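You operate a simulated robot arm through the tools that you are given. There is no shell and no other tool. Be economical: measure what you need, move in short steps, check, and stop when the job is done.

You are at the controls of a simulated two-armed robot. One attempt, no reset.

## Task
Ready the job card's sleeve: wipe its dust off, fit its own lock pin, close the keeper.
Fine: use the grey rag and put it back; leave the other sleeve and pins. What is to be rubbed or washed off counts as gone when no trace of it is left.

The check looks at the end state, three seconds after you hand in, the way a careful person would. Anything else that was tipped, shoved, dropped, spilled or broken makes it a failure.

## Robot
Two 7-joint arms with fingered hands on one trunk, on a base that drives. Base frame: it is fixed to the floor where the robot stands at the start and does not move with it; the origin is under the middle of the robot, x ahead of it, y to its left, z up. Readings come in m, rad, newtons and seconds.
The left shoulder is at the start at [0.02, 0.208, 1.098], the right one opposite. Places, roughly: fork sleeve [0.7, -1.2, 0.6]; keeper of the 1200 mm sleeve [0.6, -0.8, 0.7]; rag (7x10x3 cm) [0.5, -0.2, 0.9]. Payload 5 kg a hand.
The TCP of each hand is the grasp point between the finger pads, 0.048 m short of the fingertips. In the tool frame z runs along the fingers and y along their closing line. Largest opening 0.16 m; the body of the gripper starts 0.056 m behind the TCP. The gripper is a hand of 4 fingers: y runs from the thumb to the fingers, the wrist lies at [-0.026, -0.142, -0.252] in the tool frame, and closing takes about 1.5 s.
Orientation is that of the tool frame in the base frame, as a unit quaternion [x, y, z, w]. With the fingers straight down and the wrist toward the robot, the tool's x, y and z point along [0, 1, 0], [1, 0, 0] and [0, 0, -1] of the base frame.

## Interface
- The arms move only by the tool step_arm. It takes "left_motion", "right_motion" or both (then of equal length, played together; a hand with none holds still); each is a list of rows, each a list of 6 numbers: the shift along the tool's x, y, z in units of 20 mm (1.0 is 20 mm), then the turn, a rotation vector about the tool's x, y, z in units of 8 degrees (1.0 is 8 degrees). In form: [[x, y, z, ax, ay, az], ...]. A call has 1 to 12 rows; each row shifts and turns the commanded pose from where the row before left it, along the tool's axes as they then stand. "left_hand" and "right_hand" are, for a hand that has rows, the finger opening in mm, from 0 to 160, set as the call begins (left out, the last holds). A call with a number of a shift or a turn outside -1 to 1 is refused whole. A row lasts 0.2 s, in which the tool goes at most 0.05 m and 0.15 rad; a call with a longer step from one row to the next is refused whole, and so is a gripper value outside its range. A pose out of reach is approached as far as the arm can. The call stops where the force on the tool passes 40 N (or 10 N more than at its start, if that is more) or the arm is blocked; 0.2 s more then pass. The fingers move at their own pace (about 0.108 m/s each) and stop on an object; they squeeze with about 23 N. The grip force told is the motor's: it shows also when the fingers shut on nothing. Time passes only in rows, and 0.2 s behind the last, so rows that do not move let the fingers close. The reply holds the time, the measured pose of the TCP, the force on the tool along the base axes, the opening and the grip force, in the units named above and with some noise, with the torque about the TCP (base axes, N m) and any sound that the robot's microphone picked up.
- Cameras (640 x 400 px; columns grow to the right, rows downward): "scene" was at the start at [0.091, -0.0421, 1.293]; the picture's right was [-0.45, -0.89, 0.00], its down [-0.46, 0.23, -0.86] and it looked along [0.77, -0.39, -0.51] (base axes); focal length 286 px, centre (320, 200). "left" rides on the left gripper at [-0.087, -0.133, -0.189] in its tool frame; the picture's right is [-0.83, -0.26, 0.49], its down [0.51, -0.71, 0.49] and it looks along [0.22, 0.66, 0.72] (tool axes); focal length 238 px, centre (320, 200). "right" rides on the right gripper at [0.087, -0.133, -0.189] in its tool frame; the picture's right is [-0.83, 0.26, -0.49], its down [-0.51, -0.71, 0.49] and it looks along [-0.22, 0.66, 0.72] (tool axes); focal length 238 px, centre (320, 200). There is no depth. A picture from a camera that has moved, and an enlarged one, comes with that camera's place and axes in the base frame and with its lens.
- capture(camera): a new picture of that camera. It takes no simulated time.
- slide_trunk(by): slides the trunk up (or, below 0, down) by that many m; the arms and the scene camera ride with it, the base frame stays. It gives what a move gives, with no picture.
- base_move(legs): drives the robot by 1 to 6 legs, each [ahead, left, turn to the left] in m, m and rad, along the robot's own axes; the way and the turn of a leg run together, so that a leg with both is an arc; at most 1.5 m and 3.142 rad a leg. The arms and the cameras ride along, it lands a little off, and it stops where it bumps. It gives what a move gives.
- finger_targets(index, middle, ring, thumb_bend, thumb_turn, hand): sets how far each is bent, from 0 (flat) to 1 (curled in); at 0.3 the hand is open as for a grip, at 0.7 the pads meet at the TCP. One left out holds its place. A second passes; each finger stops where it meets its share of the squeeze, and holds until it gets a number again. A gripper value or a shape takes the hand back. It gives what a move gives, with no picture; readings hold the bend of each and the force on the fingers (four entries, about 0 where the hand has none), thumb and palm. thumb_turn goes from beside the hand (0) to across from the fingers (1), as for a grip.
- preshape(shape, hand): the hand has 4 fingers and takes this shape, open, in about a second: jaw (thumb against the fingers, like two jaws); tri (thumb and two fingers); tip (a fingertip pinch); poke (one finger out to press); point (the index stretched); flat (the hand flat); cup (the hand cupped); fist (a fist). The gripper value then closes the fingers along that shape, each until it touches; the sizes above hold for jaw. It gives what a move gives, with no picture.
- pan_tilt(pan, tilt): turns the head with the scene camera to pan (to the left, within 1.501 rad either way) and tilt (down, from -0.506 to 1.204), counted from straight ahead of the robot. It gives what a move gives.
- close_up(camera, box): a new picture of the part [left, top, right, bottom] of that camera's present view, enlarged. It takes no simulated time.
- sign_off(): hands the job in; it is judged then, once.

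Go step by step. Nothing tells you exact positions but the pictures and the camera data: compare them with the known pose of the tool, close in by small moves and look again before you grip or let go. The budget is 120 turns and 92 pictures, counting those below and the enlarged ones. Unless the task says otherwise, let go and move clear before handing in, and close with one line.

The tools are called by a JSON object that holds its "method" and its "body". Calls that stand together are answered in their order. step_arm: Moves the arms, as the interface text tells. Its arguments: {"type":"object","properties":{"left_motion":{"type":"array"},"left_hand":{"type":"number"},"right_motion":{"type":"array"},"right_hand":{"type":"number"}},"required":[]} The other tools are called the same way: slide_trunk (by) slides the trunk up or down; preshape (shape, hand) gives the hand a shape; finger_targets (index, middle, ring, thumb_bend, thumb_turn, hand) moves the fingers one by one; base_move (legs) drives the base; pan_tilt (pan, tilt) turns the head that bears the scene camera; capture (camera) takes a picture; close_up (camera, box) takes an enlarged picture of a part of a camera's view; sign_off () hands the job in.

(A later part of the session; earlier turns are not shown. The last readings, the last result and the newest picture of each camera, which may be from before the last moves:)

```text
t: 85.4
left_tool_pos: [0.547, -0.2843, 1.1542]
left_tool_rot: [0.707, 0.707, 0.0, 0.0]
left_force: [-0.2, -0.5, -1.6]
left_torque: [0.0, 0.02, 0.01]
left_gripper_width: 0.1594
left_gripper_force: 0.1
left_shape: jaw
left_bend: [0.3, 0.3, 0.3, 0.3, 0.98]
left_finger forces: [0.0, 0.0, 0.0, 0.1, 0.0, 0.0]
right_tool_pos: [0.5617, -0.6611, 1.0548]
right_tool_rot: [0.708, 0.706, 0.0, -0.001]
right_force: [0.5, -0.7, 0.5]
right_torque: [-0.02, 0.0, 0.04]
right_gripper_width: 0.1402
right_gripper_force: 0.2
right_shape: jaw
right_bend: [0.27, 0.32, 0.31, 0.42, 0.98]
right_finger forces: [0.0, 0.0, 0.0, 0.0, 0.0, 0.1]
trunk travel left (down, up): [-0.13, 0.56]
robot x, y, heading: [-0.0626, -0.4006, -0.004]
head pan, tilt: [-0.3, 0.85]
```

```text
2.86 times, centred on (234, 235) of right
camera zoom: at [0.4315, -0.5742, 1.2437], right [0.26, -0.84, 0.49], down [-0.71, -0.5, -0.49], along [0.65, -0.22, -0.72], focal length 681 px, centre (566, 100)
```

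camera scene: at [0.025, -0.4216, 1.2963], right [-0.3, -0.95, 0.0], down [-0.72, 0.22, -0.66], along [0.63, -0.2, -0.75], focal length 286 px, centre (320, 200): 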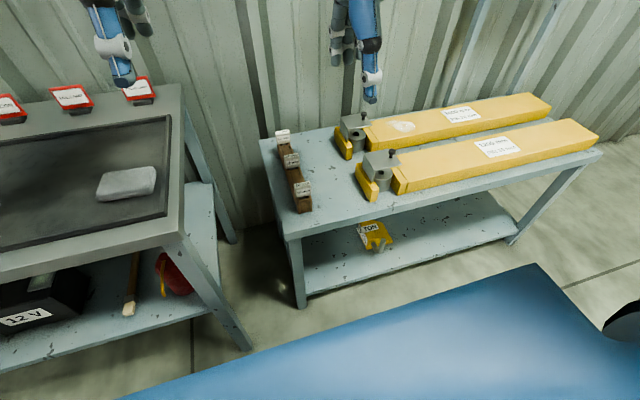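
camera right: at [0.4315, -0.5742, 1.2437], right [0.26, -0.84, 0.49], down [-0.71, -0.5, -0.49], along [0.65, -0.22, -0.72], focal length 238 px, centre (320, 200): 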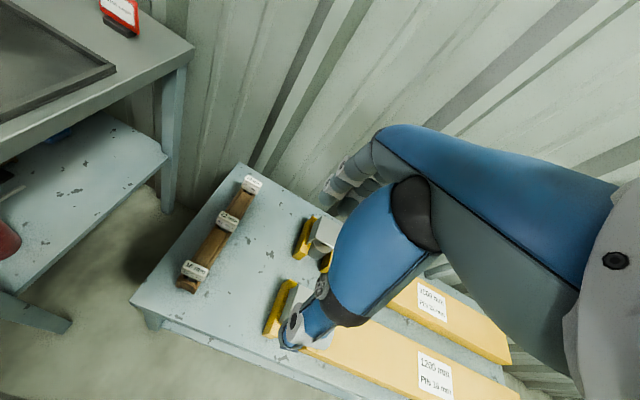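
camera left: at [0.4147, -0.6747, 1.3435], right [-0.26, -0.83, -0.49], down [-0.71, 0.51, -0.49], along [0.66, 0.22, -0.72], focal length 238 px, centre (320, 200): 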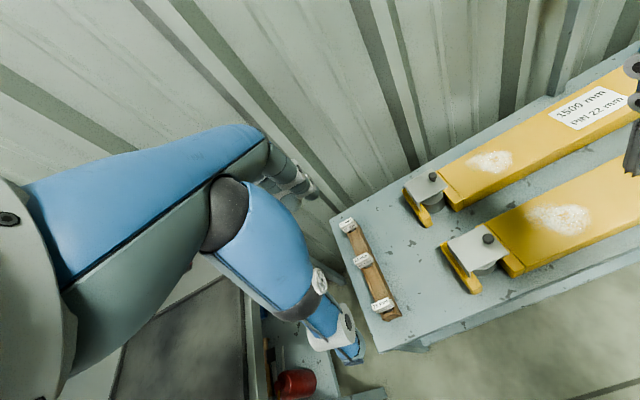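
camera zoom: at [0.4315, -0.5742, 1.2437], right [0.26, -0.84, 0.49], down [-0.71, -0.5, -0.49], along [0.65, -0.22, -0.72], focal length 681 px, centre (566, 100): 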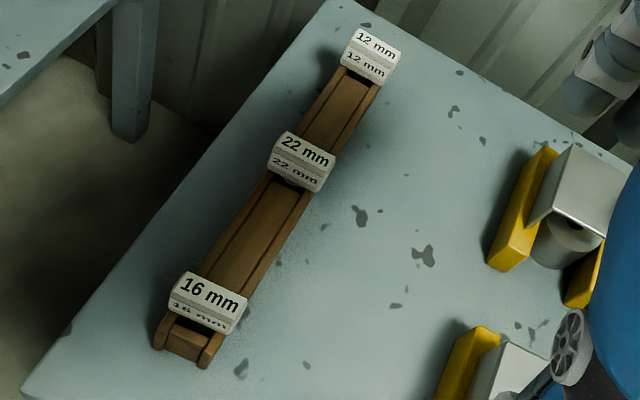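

The dust is gone. The keeper plate (z≈0.727) sits directly above the bore at [0.591, -0.801, 0.68], so I must see how it opens. I'll move the right hand away and bring the left camera in for a close look.

{"method": "step_arm", "body": {"left_motion": [[-1, 0, 0.8, 0, 0, 0], [-1, 0, 0.8, 0, 0, 0], [-1, 0, 0.8, 0, 0, 0], [-1, 0, 0.8, 0, 0, 0], [-1, 0, 0.8, 0, 0, 0], [-1, 0, 0.8, 0, 0, 0], [-1, 0, 0.8, 0, 0, 0], [-1, 0, 0.8, 0, 0, 0], [-1, 0, 0.8, 0, 0, 0], [-1, 0, 0.8, 0, 0, 0], [-1, 0, 0.8, 0, 0, 0], [-1, 0, 0.8, 0, 0, 0]], "right_motion": [[-1, 0, 0, 0, 0, 0], [-1, 0, 0, 0, 0, 0], [-1, 0, 0, 0, 0, 0], [-1, 0, 0, 0, 0, 0], [-1, 0, 0, 0, 0, 0], [-1, 0, 0, 0, 0, 0], [-1, 0, 0, 0, 0, 0], [-1, 0, 0, 0, 0, 0], [-1, 0, 0, 0, 0, 0], [-1, 0, 0, 0, 0, 0], [-1, 0, 0, 0, 0, 0], [-1, 0, 0, 0, 0, 0]]}}

{"method": "capture", "body": {"camera": "left"}}

```text
t: 88.0
left_tool_pos: [0.5477, -0.5268, 0.9619]
left_tool_rot: [0.708, 0.706, 0.0, 0.0]
left_force: [0.3, -0.6, 1.1]
left_torque: [0.11, 0.07, -0.02]
left_gripper_width: 0.1595
left_gripper_force: 0.0
left_shape: jaw
left_bend: [0.3, 0.3, 0.3, 0.3, 0.98]
left_finger forces: [0.1, 0.0, 0.0, 0.0, 0.0, 0.0]
right_tool_pos: [0.5612, -0.9038, 1.0536]
right_tool_rot: [0.709, 0.706, -0.001, -0.002]
right_force: [0.1, -0.2, -1.0]
right_torque: [0.11, 0.01, 0.03]
right_gripper_width: 0.1397
right_gripper_force: 0.1
right_shape: jaw
right_bend: [0.27, 0.32, 0.31, 0.42, 0.98]
right_finger forces: [0.0, 0.1, 0.0, 0.0, 0.0, 0.0]
trunk travel left (down, up): [-0.13, 0.56]
robot x, y, heading: [-0.062, -0.3973, 0.005]
head pan, tilt: [-0.3, 0.85]
```

```text
47 pictures are left
camera left: at [0.4156, -0.6139, 1.1517], right [-0.26, -0.83, -0.49], down [-0.71, 0.51, -0.49], along [0.66, 0.22, -0.72], focal length 238 px, centre (320, 200)
```

left: 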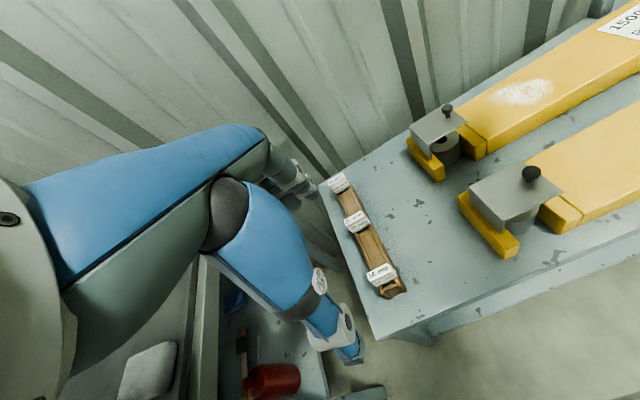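

{"method": "close_up", "body": {"camera": "left", "box": [440, 140, 600, 240]}}

{"method": "close_up", "body": {"camera": "left", "box": [320, 160, 430, 310]}}

```text
4.00 times, centred on (520, 190) of left
camera zoom: at [0.4156, -0.6139, 1.1517], right [-0.26, -0.83, -0.49], down [-0.71, 0.51, -0.49], along [0.66, 0.22, -0.72], focal length 953 px, centre (-480, 240)
```

zoom: 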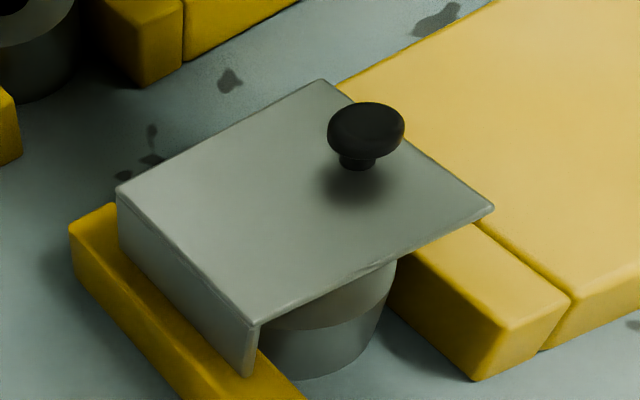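

```text
2.67 times, centred on (375, 235) of left
camera zoom: at [0.4156, -0.6139, 1.1517], right [-0.26, -0.83, -0.49], down [-0.71, 0.51, -0.49], along [0.66, 0.22, -0.72], focal length 636 px, centre (173, 107)
```

zoom: 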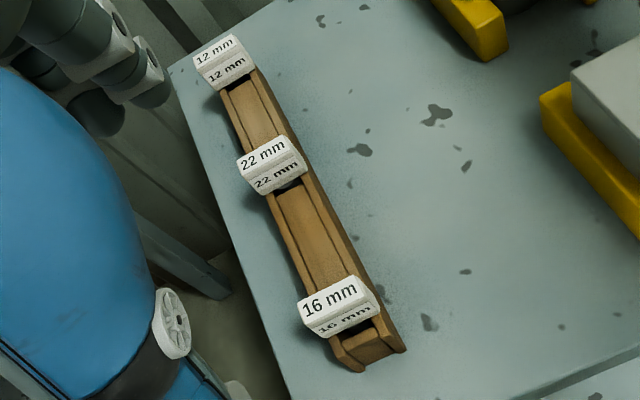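

The keeper looks like a flap with its upright at the left edge and a knob at [0.601, -0.828]. I'll retract the left arm, shift the base slightly, and bring the right hand above the knob.

{"method": "step_arm", "body": {"left_motion": [[1, 0, -0.8, 0, 0, 0], [1, 0, -0.8, 0, 0, 0], [1, 0, -0.8, 0, 0, 0], [1, 0, -0.8, 0, 0, 0], [1, 0, -0.8, 0, 0, 0], [1, 0, -0.8, 0, 0, 0], [1, 0, -0.8, 0, 0, 0], [1, 0, -0.8, 0, 0, 0], [1, 0, -0.8, 0, 0, 0], [1, 0, -0.8, 0, 0, 0], [1, 0, -0.8, 0, 0, 0], [1, 0, -0.8, 0, 0, 0]]}}

{"method": "base_move", "body": {"legs": [[0, -0.12, 0]]}}

{"method": "step_arm", "body": {"right_motion": [[1, 0.2, 0.8, 0, 0, 0], [1, 0.2, 0.8, 0, 0, 0], [1, 0.2, 0.8, 0, 0, 0], [1, 0.2, 0.8, 0, 0, 0], [1, 0.2, 0.8, 0, 0, 0], [1, 0.2, 0.8, 0, 0, 0], [1, 0.2, 0.8, 0, 0, 0], [1, 0.2, 0.8, 0, 0, 0], [1, 0.2, 0.8, 0, 0, 0], [0.5, 0.2, 0.8, 0, 0, 0]], "right_hand": 100}}

{"method": "capture", "body": {"camera": "scene"}}

```text
t: 90.6
left_tool_pos: [0.5466, -0.2832, 1.1533]
left_tool_rot: [0.708, 0.707, 0.0, 0.0]
left_force: [-0.7, -0.1, -0.3]
left_torque: [-0.05, -0.03, 0.03]
left_gripper_width: 0.1598
left_gripper_force: 0.2
left_shape: jaw
left_bend: [0.3, 0.3, 0.3, 0.3, 0.98]
left_finger forces: [0.0, 0.1, 0.0, 0.0, 0.0, 0.0]
right_tool_pos: [0.5614, -0.902, 1.0556]
right_tool_rot: [0.708, 0.706, 0.0, -0.002]
right_force: [0.1, 0.0, 0.0]
right_torque: [-0.04, -0.01, 0.0]
right_gripper_width: 0.1401
right_gripper_force: 0.1
right_shape: jaw
right_bend: [0.27, 0.32, 0.31, 0.42, 0.98]
right_finger forces: [0.0, 0.0, 0.0, 0.1, 0.0, 0.0]
trunk travel left (down, up): [-0.13, 0.56]
robot x, y, heading: [-0.0576, -0.3956, -0.001]
head pan, tilt: [-0.3, 0.85]
```

```text
t: 91.8
left_tool_pos: [0.5462, -0.406, 1.1552]
left_tool_rot: [0.708, 0.706, 0.0, 0.0]
left_force: [-0.3, -1.9, -0.3]
left_torque: [0.21, 0.0, 0.04]
left_gripper_width: 0.1596
left_gripper_force: 0.0
left_shape: jaw
left_bend: [0.3, 0.3, 0.3, 0.3, 0.97]
left_finger forces: [0.0, 0.0, 0.0, 0.0, 0.1, 0.0]
right_tool_pos: [0.5609, -1.0234, 1.0545]
right_tool_rot: [0.709, 0.706, 0.0, -0.002]
right_force: [-0.6, -0.6, -1.6]
right_torque: [0.14, -0.07, 0.02]
right_gripper_width: 0.14
right_gripper_force: 0.1
right_shape: jaw
right_bend: [0.27, 0.32, 0.31, 0.42, 0.98]
right_finger forces: [0.0, 0.0, 0.0, 0.1, 0.1, 0.0]
trunk travel left (down, up): [-0.13, 0.56]
robot x, y, heading: [-0.0619, -0.5171, 0.001]
head pan, tilt: [-0.3, 0.85]
```

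```text
t: 94.0
left_tool_pos: [0.548, -0.4041, 1.1529]
left_tool_rot: [0.708, 0.706, 0.0, 0.0]
left_force: [1.1, -0.5, 0.4]
left_torque: [0.0, 0.04, -0.01]
left_gripper_width: 0.1596
left_gripper_force: 0.1
left_shape: jaw
left_bend: [0.3, 0.3, 0.3, 0.3, 0.98]
left_finger forces: [0.0, 0.0, 0.0, 0.1, 0.0, 0.0]
right_tool_pos: [0.6026, -0.8318, 0.8945]
right_tool_rot: [0.709, 0.705, -0.001, 0.0]
right_force: [1.3, -0.3, -0.5]
right_torque: [0.02, 0.03, -0.01]
right_gripper_width: 0.1003
right_gripper_force: 0.1
right_shape: jaw
right_bend: [0.73, 0.4, 0.37, 0.63, 1.0]
right_finger forces: [0.0, 0.0, 0.0, 0.1, 0.0, 0.0]
trunk travel left (down, up): [-0.13, 0.56]
robot x, y, heading: [-0.0595, -0.5162, -0.005]
head pan, tilt: [-0.3, 0.85]
```

```text
44 pictures are left
camera scene: at [0.0254, -0.5412, 1.2962], right [-0.3, -0.95, 0.0], down [-0.72, 0.22, -0.66], along [0.63, -0.2, -0.75], focal length 286 px, centre (320, 200)
```

scene: 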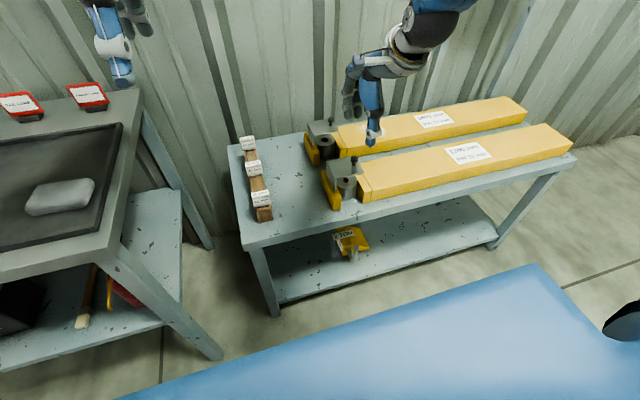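

{"method": "preshape", "body": {"shape": "tip", "hand": "right"}}

{"method": "close_up", "body": {"camera": "scene", "box": [300, 50, 460, 150]}}

{"method": "close_up", "body": {"camera": "left", "box": [440, 0, 640, 125]}}

```text
t: 94.9
left_tool_pos: [0.547, -0.4048, 1.1538]
left_tool_rot: [0.707, 0.707, 0.0, -0.001]
left_force: [-0.6, 0.1, -0.1]
left_torque: [0.02, -0.02, -0.04]
left_gripper_width: 0.1593
left_gripper_force: 0.0
left_shape: jaw
left_bend: [0.3, 0.3, 0.3, 0.3, 0.98]
left_finger forces: [0.0, 0.1, 0.0, 0.0, 0.0, 0.0]
right_tool_pos: [0.6025, -0.83, 0.8938]
right_tool_rot: [0.708, 0.706, -0.001, 0.0]
right_force: [-0.1, 0.3, 0.6]
right_torque: [-0.01, 0.04, 0.0]
right_gripper_width: 0.1601
right_gripper_force: 0.1
right_shape: tip
right_bend: [0.3, 0.98, 0.99, 0.3, 0.98]
right_finger forces: [0.0, 0.0, 0.1, 0.1, 0.0, 0.0]
trunk travel left (down, up): [-0.13, 0.56]
robot x, y, heading: [-0.0584, -0.5178, -0.004]
head pan, tilt: [-0.3, 0.85]
```

```text
4.00 times, centred on (380, 100) of scene
camera zoom: at [0.0248, -0.5411, 1.2963], right [-0.3, -0.95, 0.0], down [-0.72, 0.22, -0.66], along [0.63, -0.2, -0.75], focal length 1146 px, centre (80, 600)
```

zoom: 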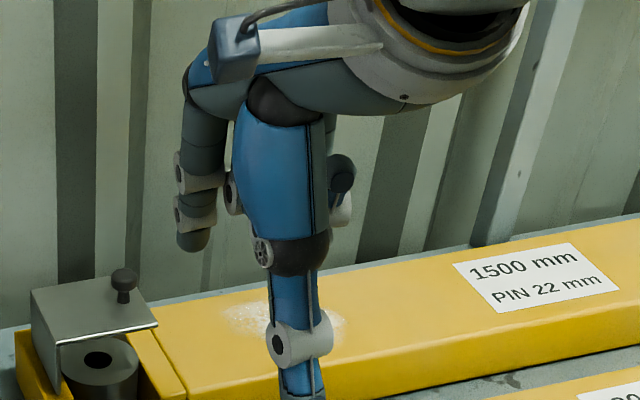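

```text
3.20 times, centred on (540, 62) of left
camera zoom: at [0.415, -0.4915, 1.3433], right [-0.26, -0.83, -0.49], down [-0.71, 0.51, -0.49], along [0.66, 0.22, -0.72], focal length 763 px, centre (-384, 640)
```

zoom: 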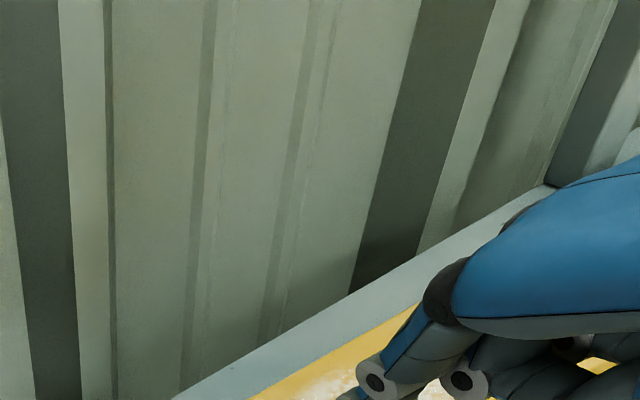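

Index-thumb pinch ready. Lower to the knob height.

{"method": "step_arm", "body": {"right_motion": [[0, 0, 1, 0, 0, 0], [0, 0, 1, 0, 0, 0], [0, 0, 1, 0, 0, 0], [0, 0, 1, 0, 0, 0]], "right_hand": 80}}

{"method": "close_up", "body": {"camera": "scene", "box": [290, 90, 450, 190]}}

```text
t: 95.9
left_tool_pos: [0.5463, -0.4049, 1.1544]
left_tool_rot: [0.708, 0.706, -0.001, 0.001]
left_force: [0.0, -0.3, -0.3]
left_torque: [0.04, 0.02, -0.02]
left_gripper_width: 0.1594
left_gripper_force: 0.1
left_shape: jaw
left_bend: [0.3, 0.3, 0.3, 0.3, 0.98]
left_finger forces: [0.1, 0.0, 0.0, 0.0, 0.0, 0.0]
right_tool_pos: [0.6018, -0.8329, 0.8145]
right_tool_rot: [0.709, 0.705, 0.0, -0.001]
right_force: [0.0, 0.0, 0.0]
right_torque: [0.01, 0.08, -0.03]
right_gripper_width: 0.0807
right_gripper_force: 0.0
right_shape: tip
right_bend: [0.73, 0.98, 0.99, 0.69, 1.0]
right_finger forces: [0.0, 0.0, 0.0, 0.1, 0.1, 0.0]
trunk travel left (down, up): [-0.13, 0.56]
robot x, y, heading: [-0.0631, -0.516, 0.003]
head pan, tilt: [-0.3, 0.85]
```

```text
4.00 times, centred on (370, 140) of scene
camera zoom: at [0.0253, -0.5414, 1.2962], right [-0.3, -0.95, 0.0], down [-0.72, 0.22, -0.66], along [0.63, -0.2, -0.75], focal length 1146 px, centre (120, 440)
```

zoom: 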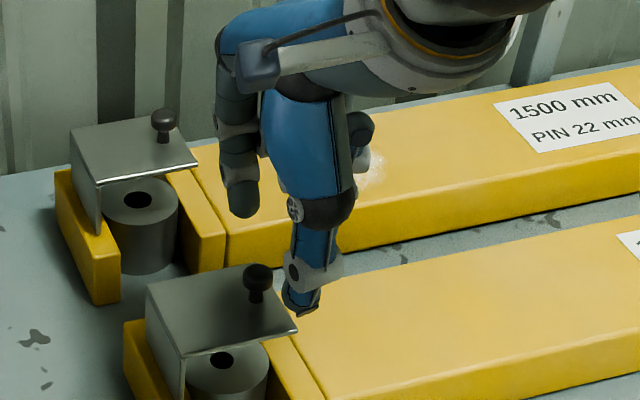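

Alignment matches. Lower and close on the knob.

{"method": "step_arm", "body": {"right_motion": [[0.2, 0, 0.7, 0, 0, 0], [0, 0, 0.7, 0, 0, 0]]}}

{"method": "step_arm", "body": {"right_motion": [[0, 0, 0, 0, 0, 0], [0, 0, 0, 0, 0, 0], [0, 0, 0, 0, 0, 0], [0, 0, 0, 0, 0, 0], [0, 0, 0, 0, 0, 0], [0, 0, 0, 0, 0, 0], [0, 0, 0, 0, 0, 0]], "right_hand": 10}}

{"method": "close_up", "body": {"camera": "scene", "box": [290, 90, 450, 190]}}

```text
t: 96.5
left_tool_pos: [0.5476, -0.4051, 1.1539]
left_tool_rot: [0.707, 0.707, 0.0, 0.0]
left_force: [-0.5, 0.4, 0.5]
left_torque: [0.02, -0.01, -0.03]
left_gripper_width: 0.1594
left_gripper_force: 0.0
left_shape: jaw
left_bend: [0.3, 0.3, 0.3, 0.3, 0.98]
left_finger forces: [0.0, 0.0, 0.0, 0.0, 0.0, 0.0]
right_tool_pos: [0.6026, -0.8285, 0.787]
right_tool_rot: [0.708, 0.706, 0.0, -0.001]
right_force: [0.9, -0.3, 0.3]
right_torque: [-0.02, -0.04, 0.01]
right_gripper_width: 0.0808
right_gripper_force: 0.1
right_shape: tip
right_bend: [0.73, 0.98, 0.99, 0.69, 1.0]
right_finger forces: [0.0, 0.0, 0.0, 0.0, 0.0, 0.1]
trunk travel left (down, up): [-0.13, 0.56]
robot x, y, heading: [-0.0606, -0.5172, -0.002]
head pan, tilt: [-0.3, 0.85]
```

```text
t: 98.1
left_tool_pos: [0.5463, -0.4053, 1.1533]
left_tool_rot: [0.708, 0.706, 0.0, 0.0]
left_force: [-0.2, -0.2, 0.4]
left_torque: [0.07, 0.0, 0.01]
left_gripper_width: 0.1597
left_gripper_force: 0.1
left_shape: jaw
left_bend: [0.3, 0.3, 0.3, 0.3, 0.98]
left_finger forces: [0.1, 0.0, 0.1, 0.1, 0.1, 0.0]
right_tool_pos: [0.6016, -0.8275, 0.7869]
right_tool_rot: [0.708, 0.706, 0.0, 0.0]
right_force: [-4.9, 0.3, 2.6]
right_torque: [0.01, 0.21, 0.06]
right_gripper_width: 0.0105
right_gripper_force: 0.0
right_shape: tip
right_bend: [0.65, 0.98, 0.99, 0.71, 1.0]
right_finger forces: [1.0, 0.0, 0.0, 0.0, 5.8, 0.0]
trunk travel left (down, up): [-0.13, 0.56]
robot x, y, heading: [-0.0592, -0.52, -0.004]
head pan, tilt: [-0.3, 0.85]
```

```text
4.00 times, centred on (370, 140) of scene
camera zoom: at [0.0245, -0.5411, 1.2963], right [-0.3, -0.95, 0.0], down [-0.72, 0.22, -0.66], along [0.63, -0.2, -0.75], focal length 1146 px, centre (120, 440)
```

zoom: 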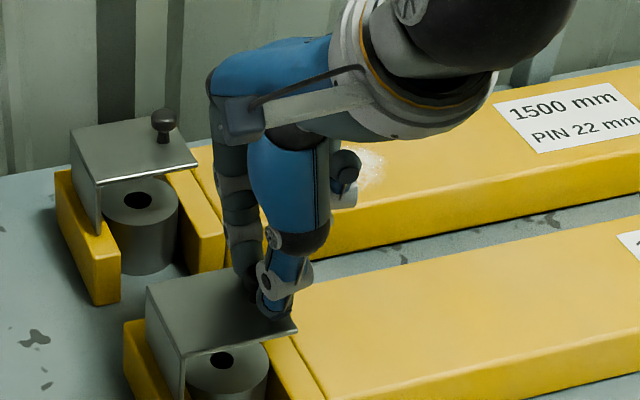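

The fingertips seem to be around the stem under the cap. Squeeze fully, then lift gently to learn how it moves.

{"method": "step_arm", "body": {"right_motion": [[0, 0, 0, 0, 0, 0], [0, 0, 0, 0, 0, 0], [0, 0, -0.3, 0, 0, 0], [0, 0, -0.3, 0, 0, 0]], "right_hand": 0}}

{"method": "close_up", "body": {"camera": "scene", "box": [290, 90, 450, 190]}}

```text
t: 99.1
left_tool_pos: [0.5467, -0.4036, 1.1536]
left_tool_rot: [0.708, 0.707, 0.0, 0.0]
left_force: [0.8, 0.1, -0.3]
left_torque: [0.01, 0.0, 0.02]
left_gripper_width: 0.1596
left_gripper_force: 0.1
left_shape: jaw
left_bend: [0.3, 0.3, 0.3, 0.3, 0.98]
left_finger forces: [0.0, 0.0, 0.0, 0.1, 0.0, 0.0]
right_tool_pos: [0.602, -0.8265, 0.7987]
right_tool_rot: [0.708, 0.706, -0.001, -0.003]
right_force: [-3.9, 8.4, -10.6]
right_torque: [0.22, 0.05, 0.0]
right_gripper_width: 0.0101
right_gripper_force: 23.1
right_shape: tip
right_bend: [0.68, 1.0, 1.0, 0.71, 1.0]
right_finger forces: [16.3, 0.1, 0.0, 0.0, 19.5, 0.0]
trunk travel left (down, up): [-0.13, 0.56]
robot x, y, heading: [-0.0608, -0.5148, -0.001]
head pan, tilt: [-0.3, 0.85]
```

```text
4.00 times, centred on (370, 140) of scene
camera zoom: at [0.025, -0.5408, 1.2962], right [-0.3, -0.95, 0.0], down [-0.72, 0.22, -0.66], along [0.63, -0.2, -0.75], focal length 1146 px, centre (120, 440)
```

zoom: 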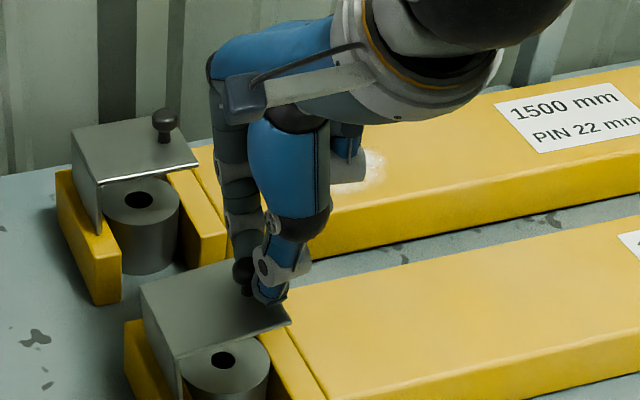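

Lifting the knob swings the whole L-shaped keeper up about its leg's lower edge on the left block. I'll follow that arc, rolling the hand with it.

{"method": "step_arm", "body": {"right_motion": [[0.9, 0, -0.42, 0, -1, 0], [0.9, 0, -0.42, 0, -1, 0], [0.9, 0, -0.42, 0, -1, 0]]}}

{"method": "close_up", "body": {"camera": "scene", "box": [290, 90, 450, 190]}}

```text
t: 99.9
left_tool_pos: [0.5463, -0.4051, 1.1545]
left_tool_rot: [0.708, 0.706, 0.0, 0.001]
left_force: [1.0, -0.5, -0.6]
left_torque: [0.08, 0.1, 0.03]
left_gripper_width: 0.1595
left_gripper_force: 0.1
left_shape: jaw
left_bend: [0.3, 0.3, 0.3, 0.3, 0.98]
left_finger forces: [0.0, 0.1, 0.1, 0.1, 0.1, 0.0]
right_tool_pos: [0.6036, -0.7773, 0.8175]
right_tool_rot: [0.694, 0.694, -0.132, 0.138]
right_force: [-16.2, -5.4, 13.2]
right_torque: [-0.23, 0.71, -0.26]
right_gripper_width: 0.0109
right_gripper_force: 22.7
right_shape: tip
right_bend: [0.68, 1.0, 1.0, 0.72, 1.0]
right_finger forces: [17.8, 0.0, 0.1, 0.1, 29.5, 0.0]
right hand out of reach, approached as far as the arm can: row 3
trunk travel left (down, up): [-0.13, 0.56]
robot x, y, heading: [-0.0588, -0.5145, -0.006]
head pan, tilt: [-0.3, 0.85]
```

```text
4.00 times, centred on (370, 140) of scene
camera zoom: at [0.0238, -0.5418, 1.2965], right [-0.3, -0.95, 0.0], down [-0.72, 0.22, -0.66], along [0.63, -0.2, -0.75], focal length 1146 px, centre (120, 440)
```

zoom: 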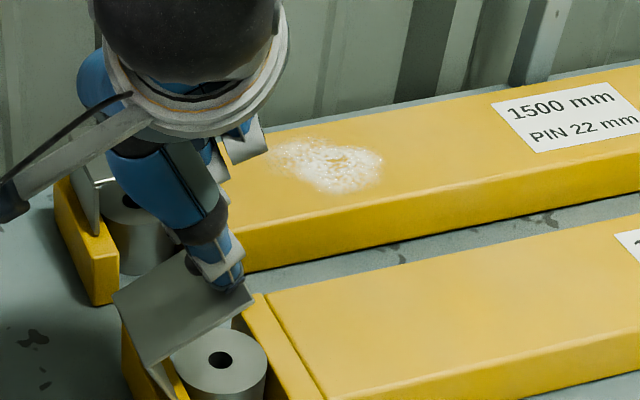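

{"method": "step_arm", "body": {"right_motion": [[0.6, 0, -0.4, 0, 0, 0], [0.69, 0, -0.35, 0, 0, 0], [0.69, 0, -0.29, 0, 0, 0]]}}

{"method": "close_up", "body": {"camera": "scene", "box": [290, 90, 450, 190]}}

```text
t: 100.8
left_tool_pos: [0.5451, -0.4041, 1.1551]
left_tool_rot: [0.708, 0.706, 0.001, 0.001]
left_force: [0.1, 0.4, -0.6]
left_torque: [0.05, 0.01, 0.0]
left_gripper_width: 0.1598
left_gripper_force: 0.0
left_shape: jaw
left_bend: [0.3, 0.3, 0.3, 0.3, 0.98]
left_finger forces: [0.1, 0.0, 0.0, 0.0, 0.1, 0.0]
right_tool_pos: [0.6043, -0.7329, 0.8229]
right_tool_rot: [0.694, 0.689, -0.148, 0.15]
right_force: [-17.7, -1.6, 24.2]
right_torque: [-0.54, 0.91, -0.54]
right_gripper_width: 0.011
right_gripper_force: 23.0
right_shape: tip
right_bend: [0.68, 1.0, 1.0, 0.72, 1.0]
right_finger forces: [17.7, 0.1, 0.0, 0.0, 48.6, 0.1]
trunk travel left (down, up): [-0.13, 0.56]
robot x, y, heading: [-0.062, -0.5204, -0.003]
head pan, tilt: [-0.3, 0.85]
stopped in row 3 (right hand): the force on the tool passed its limit at 41 N (the readings are from after the stop); the commanded pose is now the measured one
```

```text
4.00 times, centred on (370, 140) of scene
camera zoom: at [0.0223, -0.5411, 1.2964], right [-0.3, -0.95, 0.0], down [-0.72, 0.22, -0.66], along [0.63, -0.2, -0.75], focal length 1146 px, centre (120, 440)
```

zoom: 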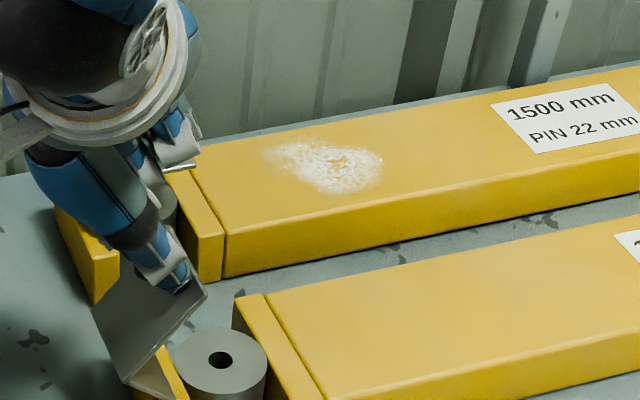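

The keeper is past about 45°. I'll open the fingers and back off along the finger direction to see whether it stays or falls open.

{"method": "step_arm", "body": {"right_motion": [[0, 0, 0, 0, 0, 0], [0, 0, 0, 0, 0, 0], [0, 0, 0, 0, 0, 0], [0, 0, 0, 0, 0, 0]], "right_hand": 80}}

{"method": "close_up", "body": {"camera": "scene", "box": [270, 90, 430, 190]}}

```text
t: 101.8
left_tool_pos: [0.5474, -0.4053, 1.152]
left_tool_rot: [0.708, 0.706, 0.0, 0.0]
left_force: [-0.5, 0.4, -0.5]
left_torque: [-0.02, -0.05, 0.01]
left_gripper_width: 0.1598
left_gripper_force: 0.0
left_shape: jaw
left_bend: [0.3, 0.3, 0.3, 0.3, 0.98]
left_finger forces: [0.0, 0.0, 0.0, 0.0, 0.1, 0.0]
right_tool_pos: [0.606, -0.7312, 0.821]
right_tool_rot: [0.694, 0.689, -0.148, 0.148]
right_force: [-0.6, -0.2, -0.2]
right_torque: [0.0, -0.03, 0.02]
right_gripper_width: 0.0793
right_gripper_force: 0.2
right_shape: tip
right_bend: [0.73, 0.98, 0.99, 0.7, 1.0]
right_finger forces: [0.0, 0.0, 0.0, 0.0, 0.0, 0.0]
trunk travel left (down, up): [-0.13, 0.56]
robot x, y, heading: [-0.0614, -0.5222, -0.001]
head pan, tilt: [-0.3, 0.85]
```

```text
4.00 times, centred on (350, 140) of scene
camera zoom: at [0.0245, -0.5411, 1.2963], right [-0.3, -0.95, 0.0], down [-0.72, 0.22, -0.66], along [0.63, -0.2, -0.75], focal length 1146 px, centre (200, 440)
```

zoom: 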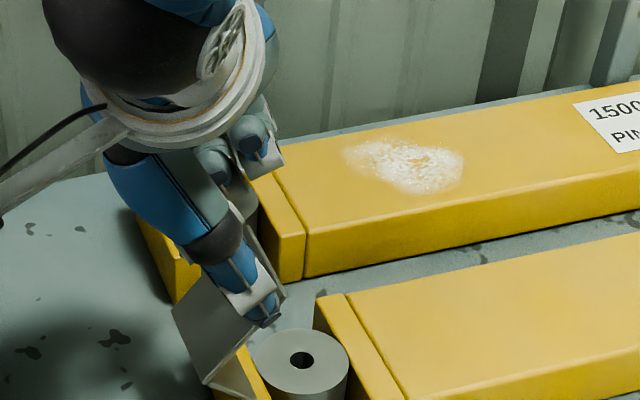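

{"method": "step_arm", "body": {"right_motion": [[0, 0, -1, 0, 0, 0], [0, 0, -1, 0, 0, 0], [0, 0, -1, 0, 0, 0], [0, 0, -1, 0, 0, 0], [0, 0, -1, 0, 0, 0], [-0.5, 0, -1, 0, 1, 0], [-1, 0, -1, 0, 1, 0], [-1, 0, 0, 0, 0.9, 0]]}}

{"method": "close_up", "body": {"camera": "scene", "box": [270, 90, 430, 190]}}

```text
t: 103.6
left_tool_pos: [0.5474, -0.4061, 1.1541]
left_tool_rot: [0.708, 0.706, 0.001, -0.001]
left_force: [-0.6, -0.7, 0.3]
left_torque: [0.21, -0.05, 0.02]
left_gripper_width: 0.1594
left_gripper_force: 0.0
left_shape: jaw
left_bend: [0.3, 0.3, 0.3, 0.3, 0.97]
left_finger forces: [0.0, 0.0, 0.1, 0.0, 0.1, 0.1]
right_tool_pos: [0.6056, -0.7267, 0.963]
right_tool_rot: [0.708, 0.706, -0.003, 0.004]
right_force: [-0.7, -0.3, -0.6]
right_torque: [0.14, 0.02, 0.0]
right_gripper_width: 0.0796
right_gripper_force: 0.0
right_shape: tip
right_bend: [0.73, 0.98, 0.99, 0.7, 1.0]
right_finger forces: [0.1, 0.0, 0.0, 0.0, 0.0, 0.0]
trunk travel left (down, up): [-0.13, 0.56]
robot x, y, heading: [-0.0577, -0.5187, 0.003]
head pan, tilt: [-0.3, 0.85]
```

```text
4.00 times, centred on (350, 140) of scene
camera zoom: at [0.025, -0.543, 1.2962], right [-0.3, -0.95, 0.0], down [-0.72, 0.22, -0.66], along [0.63, -0.2, -0.75], focal length 1146 px, centre (200, 440)
```

zoom: 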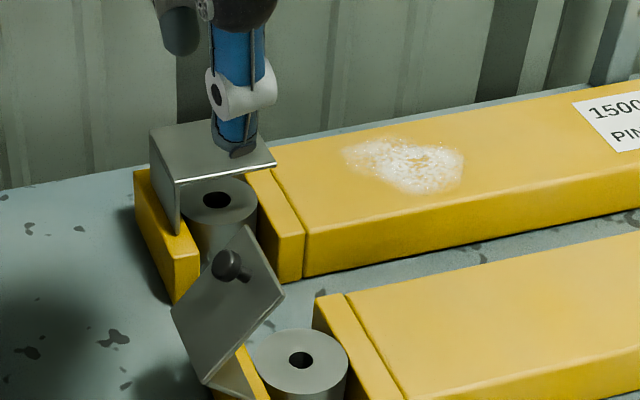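

The keeper stays open, exposing the bore. Next the 16 mm pin: I'll shift the base left so the right hand can reach the rack, and look closely.

{"method": "base_move", "body": {"legs": [[0, 0.24, 0]]}}

{"method": "capture", "body": {"camera": "right"}}

{"method": "close_up", "body": {"camera": "scene", "box": [280, 100, 440, 200]}}

```text
t: 105.4
left_tool_pos: [0.5483, -0.1613, 1.1533]
left_tool_rot: [0.708, 0.706, -0.001, 0.001]
left_force: [0.1, 0.5, -0.1]
left_torque: [-0.09, -0.01, 0.02]
left_gripper_width: 0.1596
left_gripper_force: 0.0
left_shape: jaw
left_bend: [0.3, 0.3, 0.3, 0.3, 0.98]
left_finger forces: [0.0, 0.1, 0.0, 0.0, 0.0, 0.0]
right_tool_pos: [0.6061, -0.4817, 0.963]
right_tool_rot: [0.708, 0.706, -0.005, 0.006]
right_force: [0.0, 1.5, 0.3]
right_torque: [-0.12, -0.03, -0.02]
right_gripper_width: 0.0794
right_gripper_force: 0.0
right_shape: tip
right_bend: [0.73, 0.98, 0.99, 0.7, 1.0]
right_finger forces: [0.0, 0.1, 0.0, 0.0, 0.1, 0.1]
trunk travel left (down, up): [-0.13, 0.56]
robot x, y, heading: [-0.0591, -0.2736, -0.004]
head pan, tilt: [-0.3, 0.85]
```

```text
34 pictures are left
camera right: at [0.4743, -0.3908, 1.149], right [0.25, -0.83, 0.5], down [-0.71, -0.51, -0.48], along [0.66, -0.23, -0.72], focal length 238 px, centre (320, 200)
```

right: 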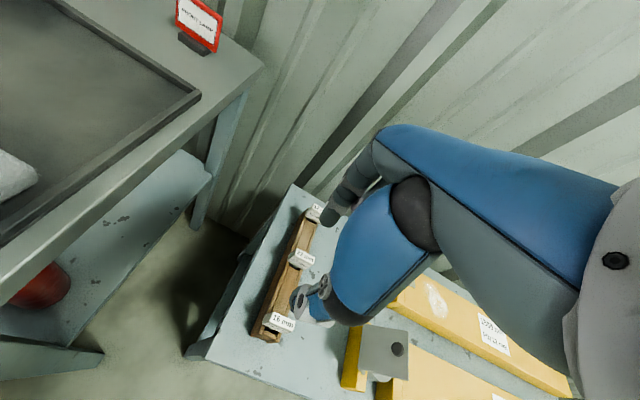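

```text
4.00 times, centred on (360, 150) of scene
camera zoom: at [0.0254, -0.2972, 1.2963], right [-0.3, -0.95, 0.0], down [-0.72, 0.22, -0.66], along [0.63, -0.2, -0.75], focal length 1146 px, centre (160, 400)
```

zoom: 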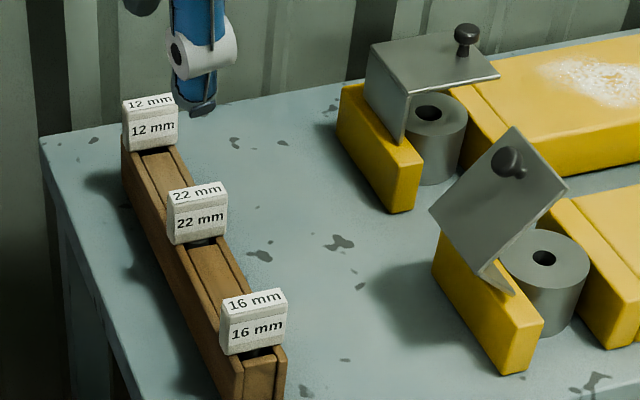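

The 16 mm tag is roughly 47×17×35 mm, centred near [0.583, -0.545], top z≈0.715. I'll hover above it and check alignment.

{"method": "step_arm", "body": {"right_motion": [[-0.8, -0.29, 1, 0, 0, 0], [-0.8, -0.29, 1, 0, 0, 0], [-0.8, -0.29, 1, 0, 0, 0], [-0.75, -0.29, 1, 0, 0, 0], [0, 0, 1, 0, 0, 0], [0, 0, 0.7, 0, 0, 0]]}}

{"method": "close_up", "body": {"camera": "scene", "box": [280, 100, 440, 200]}}

{"method": "close_up", "body": {"camera": "right", "box": [220, 230, 380, 330]}}

```text
t: 106.8
left_tool_pos: [0.5471, -0.1623, 1.1533]
left_tool_rot: [0.708, 0.707, 0.0, -0.001]
left_force: [-0.4, 0.1, -0.2]
left_torque: [-0.01, 0.02, 0.01]
left_gripper_width: 0.1596
left_gripper_force: 0.1
left_shape: jaw
left_bend: [0.3, 0.3, 0.3, 0.3, 0.98]
left_finger forces: [0.1, 0.0, 0.0, 0.0, 0.0, 0.0]
right_tool_pos: [0.5829, -0.5463, 0.8482]
right_tool_rot: [0.708, 0.706, -0.005, 0.006]
right_force: [0.8, -0.4, 0.4]
right_torque: [-0.01, -0.03, -0.01]
right_gripper_width: 0.0795
right_gripper_force: 0.0
right_shape: tip
right_bend: [0.73, 0.98, 0.99, 0.7, 1.0]
right_finger forces: [0.1, 0.0, 0.0, 0.1, 0.1, 0.0]
trunk travel left (down, up): [-0.13, 0.56]
robot x, y, heading: [-0.0585, -0.2694, -0.002]
head pan, tilt: [-0.3, 0.85]
```

```text
4.00 times, centred on (360, 150) of scene
camera zoom: at [0.0255, -0.2986, 1.2963], right [-0.3, -0.95, 0.0], down [-0.72, 0.22, -0.66], along [0.63, -0.2, -0.75], focal length 1146 px, centre (160, 400)
```

zoom: 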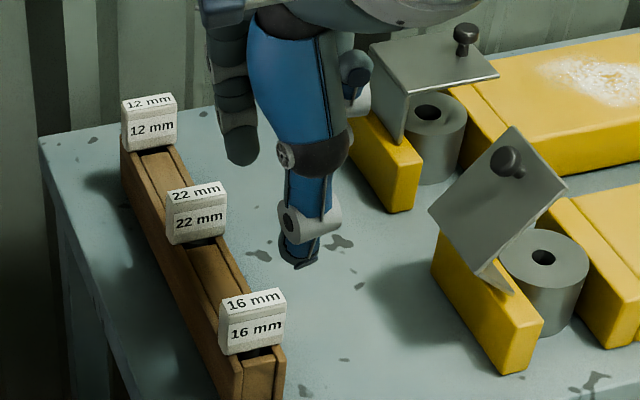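

```text
4.00 times, centred on (300, 280) of right
camera zoom: at [0.4508, -0.4569, 1.0356], right [0.25, -0.83, 0.5], down [-0.71, -0.51, -0.48], along [0.66, -0.23, -0.72], focal length 953 px, centre (400, -120)
```

zoom: 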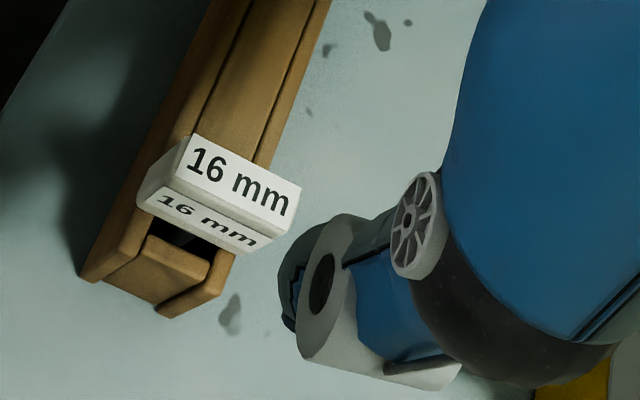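

{"method": "step_arm", "body": {"right_motion": [[0.25, -0.2, 1, 0, 0, 0], [0, 0, 1, 0, 0, 0], [0, 0, 1, 0, 0, 0], [0, 0, 1, 0, 0, 0], [0, 0, 1, 0, 0, 0]]}}

{"method": "close_up", "body": {"camera": "scene", "box": [280, 100, 440, 200]}}

{"method": "close_up", "body": {"camera": "right", "box": [220, 230, 380, 330]}}

```text
t: 108.0
left_tool_pos: [0.5489, -0.1622, 1.1541]
left_tool_rot: [0.708, 0.707, 0.0, 0.0]
left_force: [0.7, 1.0, -0.8]
left_torque: [0.01, 0.09, 0.05]
left_gripper_width: 0.1598
left_gripper_force: 0.0
left_shape: jaw
left_bend: [0.3, 0.3, 0.3, 0.3, 0.98]
left_finger forces: [0.0, 0.0, 0.0, 0.0, 0.0, 0.0]
right_tool_pos: [0.5789, -0.5438, 0.748]
right_tool_rot: [0.71, 0.705, -0.005, 0.007]
right_force: [0.7, 0.3, -0.4]
right_torque: [0.01, 0.09, 0.01]
right_gripper_width: 0.0799
right_gripper_force: 0.0
right_shape: tip
right_bend: [0.73, 0.98, 0.99, 0.7, 1.0]
right_finger forces: [0.0, 0.0, 0.0, 0.0, 0.1, 0.0]
trunk travel left (down, up): [-0.13, 0.56]
robot x, y, heading: [-0.0603, -0.2759, -0.001]
head pan, tilt: [-0.3, 0.85]
```

```text
4.00 times, centred on (360, 150) of scene
camera zoom: at [0.0259, -0.2986, 1.2962], right [-0.3, -0.95, 0.0], down [-0.72, 0.22, -0.66], along [0.63, -0.2, -0.75], focal length 1146 px, centre (160, 400)
```

zoom: 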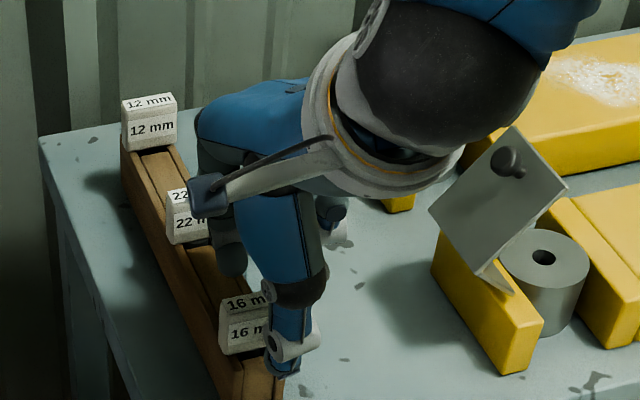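

```text
4.00 times, centred on (300, 280) of right
camera zoom: at [0.4477, -0.4531, 0.9348], right [0.25, -0.83, 0.5], down [-0.71, -0.51, -0.48], along [0.66, -0.23, -0.72], focal length 953 px, centre (400, -120)
```

zoom: 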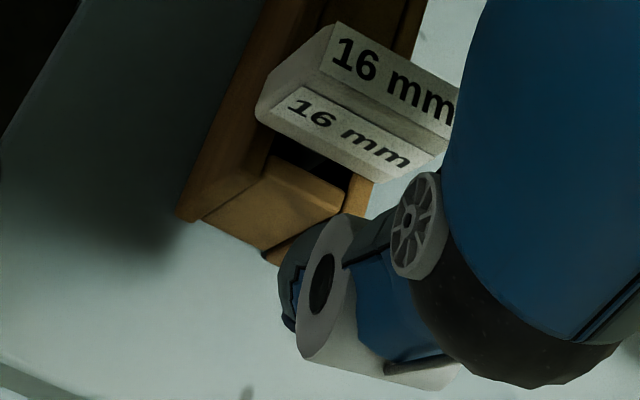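

Aligned. Lower a touch and close on the tag.

{"method": "step_arm", "body": {"right_motion": [[0.15, 0, 0.3, 0, 0, 0], [0, 0, 0, 0, 0, 0]]}}

{"method": "step_arm", "body": {"right_motion": [[0, 0, 0, 0, 0, 0], [0, 0, 0, 0, 0, 0], [0, 0, 0, 0, 0, 0], [0, 0, 0, 0, 0, 0], [0, 0, 0, 0, 0, 0], [0, 0, 0, 0, 0, 0], [0, 0, 0, 0, 0, 0]], "right_hand": 4}}

{"method": "close_up", "body": {"camera": "right", "box": [220, 210, 380, 310]}}

```text
t: 108.6
left_tool_pos: [0.5477, -0.1618, 1.1541]
left_tool_rot: [0.708, 0.706, -0.001, 0.0]
left_force: [-0.8, 0.4, 0.9]
left_torque: [0.01, -0.03, 0.0]
left_gripper_width: 0.1595
left_gripper_force: 0.0
left_shape: jaw
left_bend: [0.3, 0.3, 0.3, 0.3, 0.98]
left_finger forces: [0.0, 0.0, 0.0, 0.0, 0.0, 0.1]
right_tool_pos: [0.5794, -0.5404, 0.7432]
right_tool_rot: [0.709, 0.706, -0.005, 0.006]
right_force: [1.1, -0.5, 0.1]
right_torque: [-0.01, 0.03, -0.02]
right_gripper_width: 0.0796
right_gripper_force: 0.0
right_shape: tip
right_bend: [0.73, 0.98, 0.99, 0.7, 1.0]
right_finger forces: [0.1, 0.1, 0.0, 0.1, 0.1, 0.1]
trunk travel left (down, up): [-0.13, 0.56]
robot x, y, heading: [-0.0592, -0.2732, 0.001]
head pan, tilt: [-0.3, 0.85]
```

```text
t: 110.2
left_tool_pos: [0.5468, -0.1614, 1.1549]
left_tool_rot: [0.708, 0.707, 0.0, -0.001]
left_force: [-0.6, -0.1, -0.3]
left_torque: [-0.03, 0.03, 0.0]
left_gripper_width: 0.1599
left_gripper_force: 0.1
left_shape: jaw
left_bend: [0.3, 0.3, 0.3, 0.3, 0.98]
left_finger forces: [0.1, 0.0, 0.0, 0.1, 0.1, 0.1]
right_tool_pos: [0.5779, -0.5396, 0.7423]
right_tool_rot: [0.708, 0.706, -0.006, 0.006]
right_force: [0.0, -0.2, 2.0]
right_torque: [0.04, -0.03, -0.03]
right_gripper_width: 0.0067
right_gripper_force: 23.1
right_shape: tip
right_bend: [0.67, 1.0, 1.0, 0.71, 1.0]
right_finger forces: [23.0, 0.0, 0.1, 0.0, 22.8, 0.0]
trunk travel left (down, up): [-0.13, 0.56]
robot x, y, heading: [-0.0613, -0.2745, -0.007]
head pan, tilt: [-0.3, 0.85]
```

```text
4.00 times, centred on (300, 260) of right
camera zoom: at [0.447, -0.4499, 0.9292], right [0.25, -0.83, 0.5], down [-0.71, -0.51, -0.48], along [0.66, -0.23, -0.72], focal length 953 px, centre (400, -40)
```

zoom: 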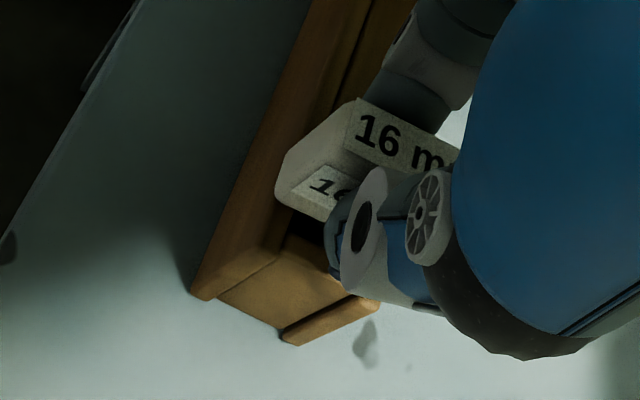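

Firm grip. Lift straight up.

{"method": "step_arm", "body": {"right_motion": [[0, 0, -0.5, 0, 0, 0], [0, 0, -0.5, 0, 0, 0], [0, 0, -1, 0, 0, 0], [0, 0, -1, 0, 0, 0], [0, 0, -1, 0, 0, 0], [0, 0, -1, 0, 0, 0], [0, 0, -1, 0, 0, 0], [0, 0, -1, 0, 0, 0], [0, 0, -1, 0, 0, 0]]}}

{"method": "close_up", "body": {"camera": "scene", "box": [260, 60, 420, 200]}}

```text
t: 112.2
left_tool_pos: [0.547, -0.1616, 1.154]
left_tool_rot: [0.708, 0.706, 0.0, 0.001]
left_force: [-0.1, 0.3, 0.6]
left_torque: [-0.01, -0.05, 0.0]
left_gripper_width: 0.1599
left_gripper_force: 0.1
left_shape: jaw
left_bend: [0.3, 0.3, 0.3, 0.3, 0.98]
left_finger forces: [0.0, 0.1, 0.1, 0.0, 0.1, 0.0]
right_tool_pos: [0.5775, -0.5377, 0.9032]
right_tool_rot: [0.709, 0.705, -0.005, 0.006]
right_force: [0.0, 0.3, -1.1]
right_torque: [-0.03, -0.05, -0.03]
right_gripper_width: 0.0071
right_gripper_force: 22.8
right_shape: tip
right_bend: [0.67, 1.0, 1.0, 0.71, 1.0]
right_finger forces: [22.6, 0.1, 0.0, 0.1, 22.6, 0.0]
trunk travel left (down, up): [-0.13, 0.56]
robot x, y, heading: [-0.0628, -0.2755, -0.002]
head pan, tilt: [-0.3, 0.85]
```

```text
2.86 times, centred on (340, 130) of scene
camera zoom: at [0.0248, -0.2981, 1.2963], right [-0.3, -0.95, 0.0], down [-0.72, 0.22, -0.66], along [0.63, -0.2, -0.75], focal length 818 px, centre (263, 400)
```

zoom: 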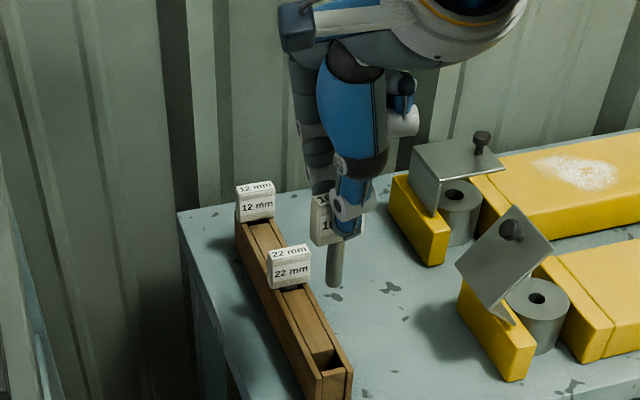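

The pin is out with its rod hanging straight. I'll raise it more for clearance and drive back to the sleeve.

{"method": "step_arm", "body": {"right_motion": [[0, 0, -1, 0, 0, 0], [0, 0, -1, 0, 0, 0], [0, 0, -1, 0, 0, 0], [0, 0, -1, 0, 0, 0]]}}

{"method": "base_move", "body": {"legs": [[0, -0.25, 0]]}}

{"method": "close_up", "body": {"camera": "scene", "box": [280, 40, 440, 180]}}

{"method": "capture", "body": {"camera": "right"}}

```text
t: 113.2
left_tool_pos: [0.5476, -0.1607, 1.1544]
left_tool_rot: [0.708, 0.706, 0.0, 0.001]
left_force: [0.4, -0.9, -0.3]
left_torque: [0.0, -0.02, -0.02]
left_gripper_width: 0.1598
left_gripper_force: 0.0
left_shape: jaw
left_bend: [0.3, 0.3, 0.3, 0.3, 0.98]
left_finger forces: [0.1, 0.1, 0.1, 0.0, 0.1, 0.1]
right_tool_pos: [0.5777, -0.5364, 0.983]
right_tool_rot: [0.708, 0.706, -0.005, 0.005]
right_force: [-1.5, 0.4, -1.7]
right_torque: [-0.03, -0.04, 0.0]
right_gripper_width: 0.0071
right_gripper_force: 22.9
right_shape: tip
right_bend: [0.67, 1.0, 1.0, 0.71, 1.0]
right_finger forces: [22.5, 0.0, 0.0, 0.0, 22.5, 0.0]
trunk travel left (down, up): [-0.13, 0.56]
robot x, y, heading: [-0.0598, -0.2686, -0.003]
head pan, tilt: [-0.3, 0.85]
```

```text
t: 115.0
left_tool_pos: [0.548, -0.4158, 1.1542]
left_tool_rot: [0.709, 0.705, 0.0, 0.0]
left_force: [-1.1, -1.1, -0.6]
left_torque: [0.15, 0.01, 0.0]
left_gripper_width: 0.1597
left_gripper_force: 0.1
left_shape: jaw
left_bend: [0.3, 0.3, 0.3, 0.3, 0.97]
left_finger forces: [0.0, 0.1, 0.0, 0.1, 0.1, 0.1]
right_tool_pos: [0.5772, -0.7916, 0.9826]
right_tool_rot: [0.71, 0.704, -0.005, 0.006]
right_force: [-0.4, -0.6, -1.8]
right_torque: [0.16, -0.02, 0.05]
right_gripper_width: 0.0071
right_gripper_force: 22.6
right_shape: tip
right_bend: [0.67, 1.0, 1.0, 0.71, 1.0]
right_finger forces: [22.6, 0.0, 0.1, 0.1, 22.6, 0.0]
trunk travel left (down, up): [-0.13, 0.56]
robot x, y, heading: [-0.0588, -0.5258, -0.003]
head pan, tilt: [-0.3, 0.85]
```

```text
2.86 times, centred on (360, 110) of scene
camera zoom: at [0.0246, -0.5517, 1.2962], right [-0.3, -0.95, 0.0], down [-0.72, 0.23, -0.66], along [0.63, -0.2, -0.75], focal length 818 px, centre (206, 457)
```

zoom: 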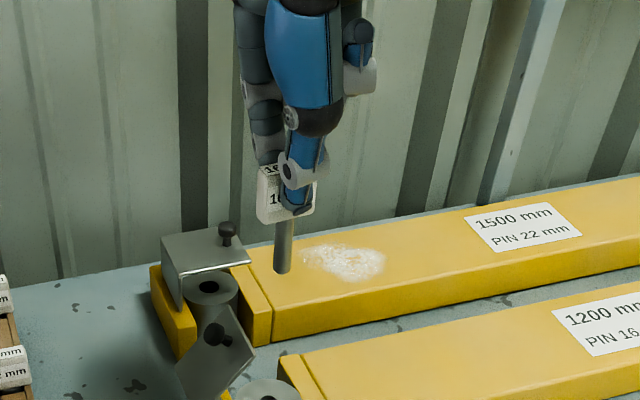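

```text
25 pictures are left
camera right: at [0.4458, -0.7013, 1.1697], right [0.25, -0.83, 0.5], down [-0.71, -0.51, -0.48], along [0.66, -0.23, -0.72], focal length 238 px, centre (320, 200)
```

right: 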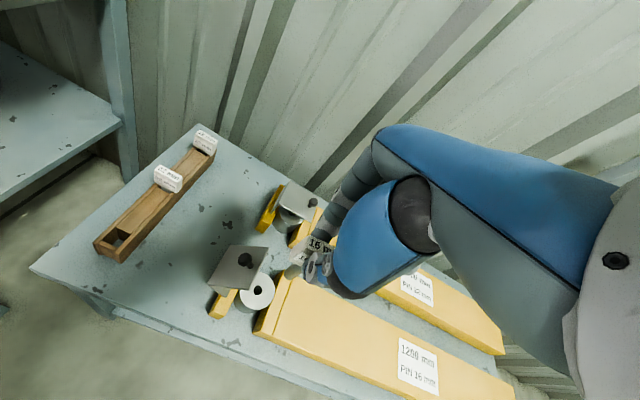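

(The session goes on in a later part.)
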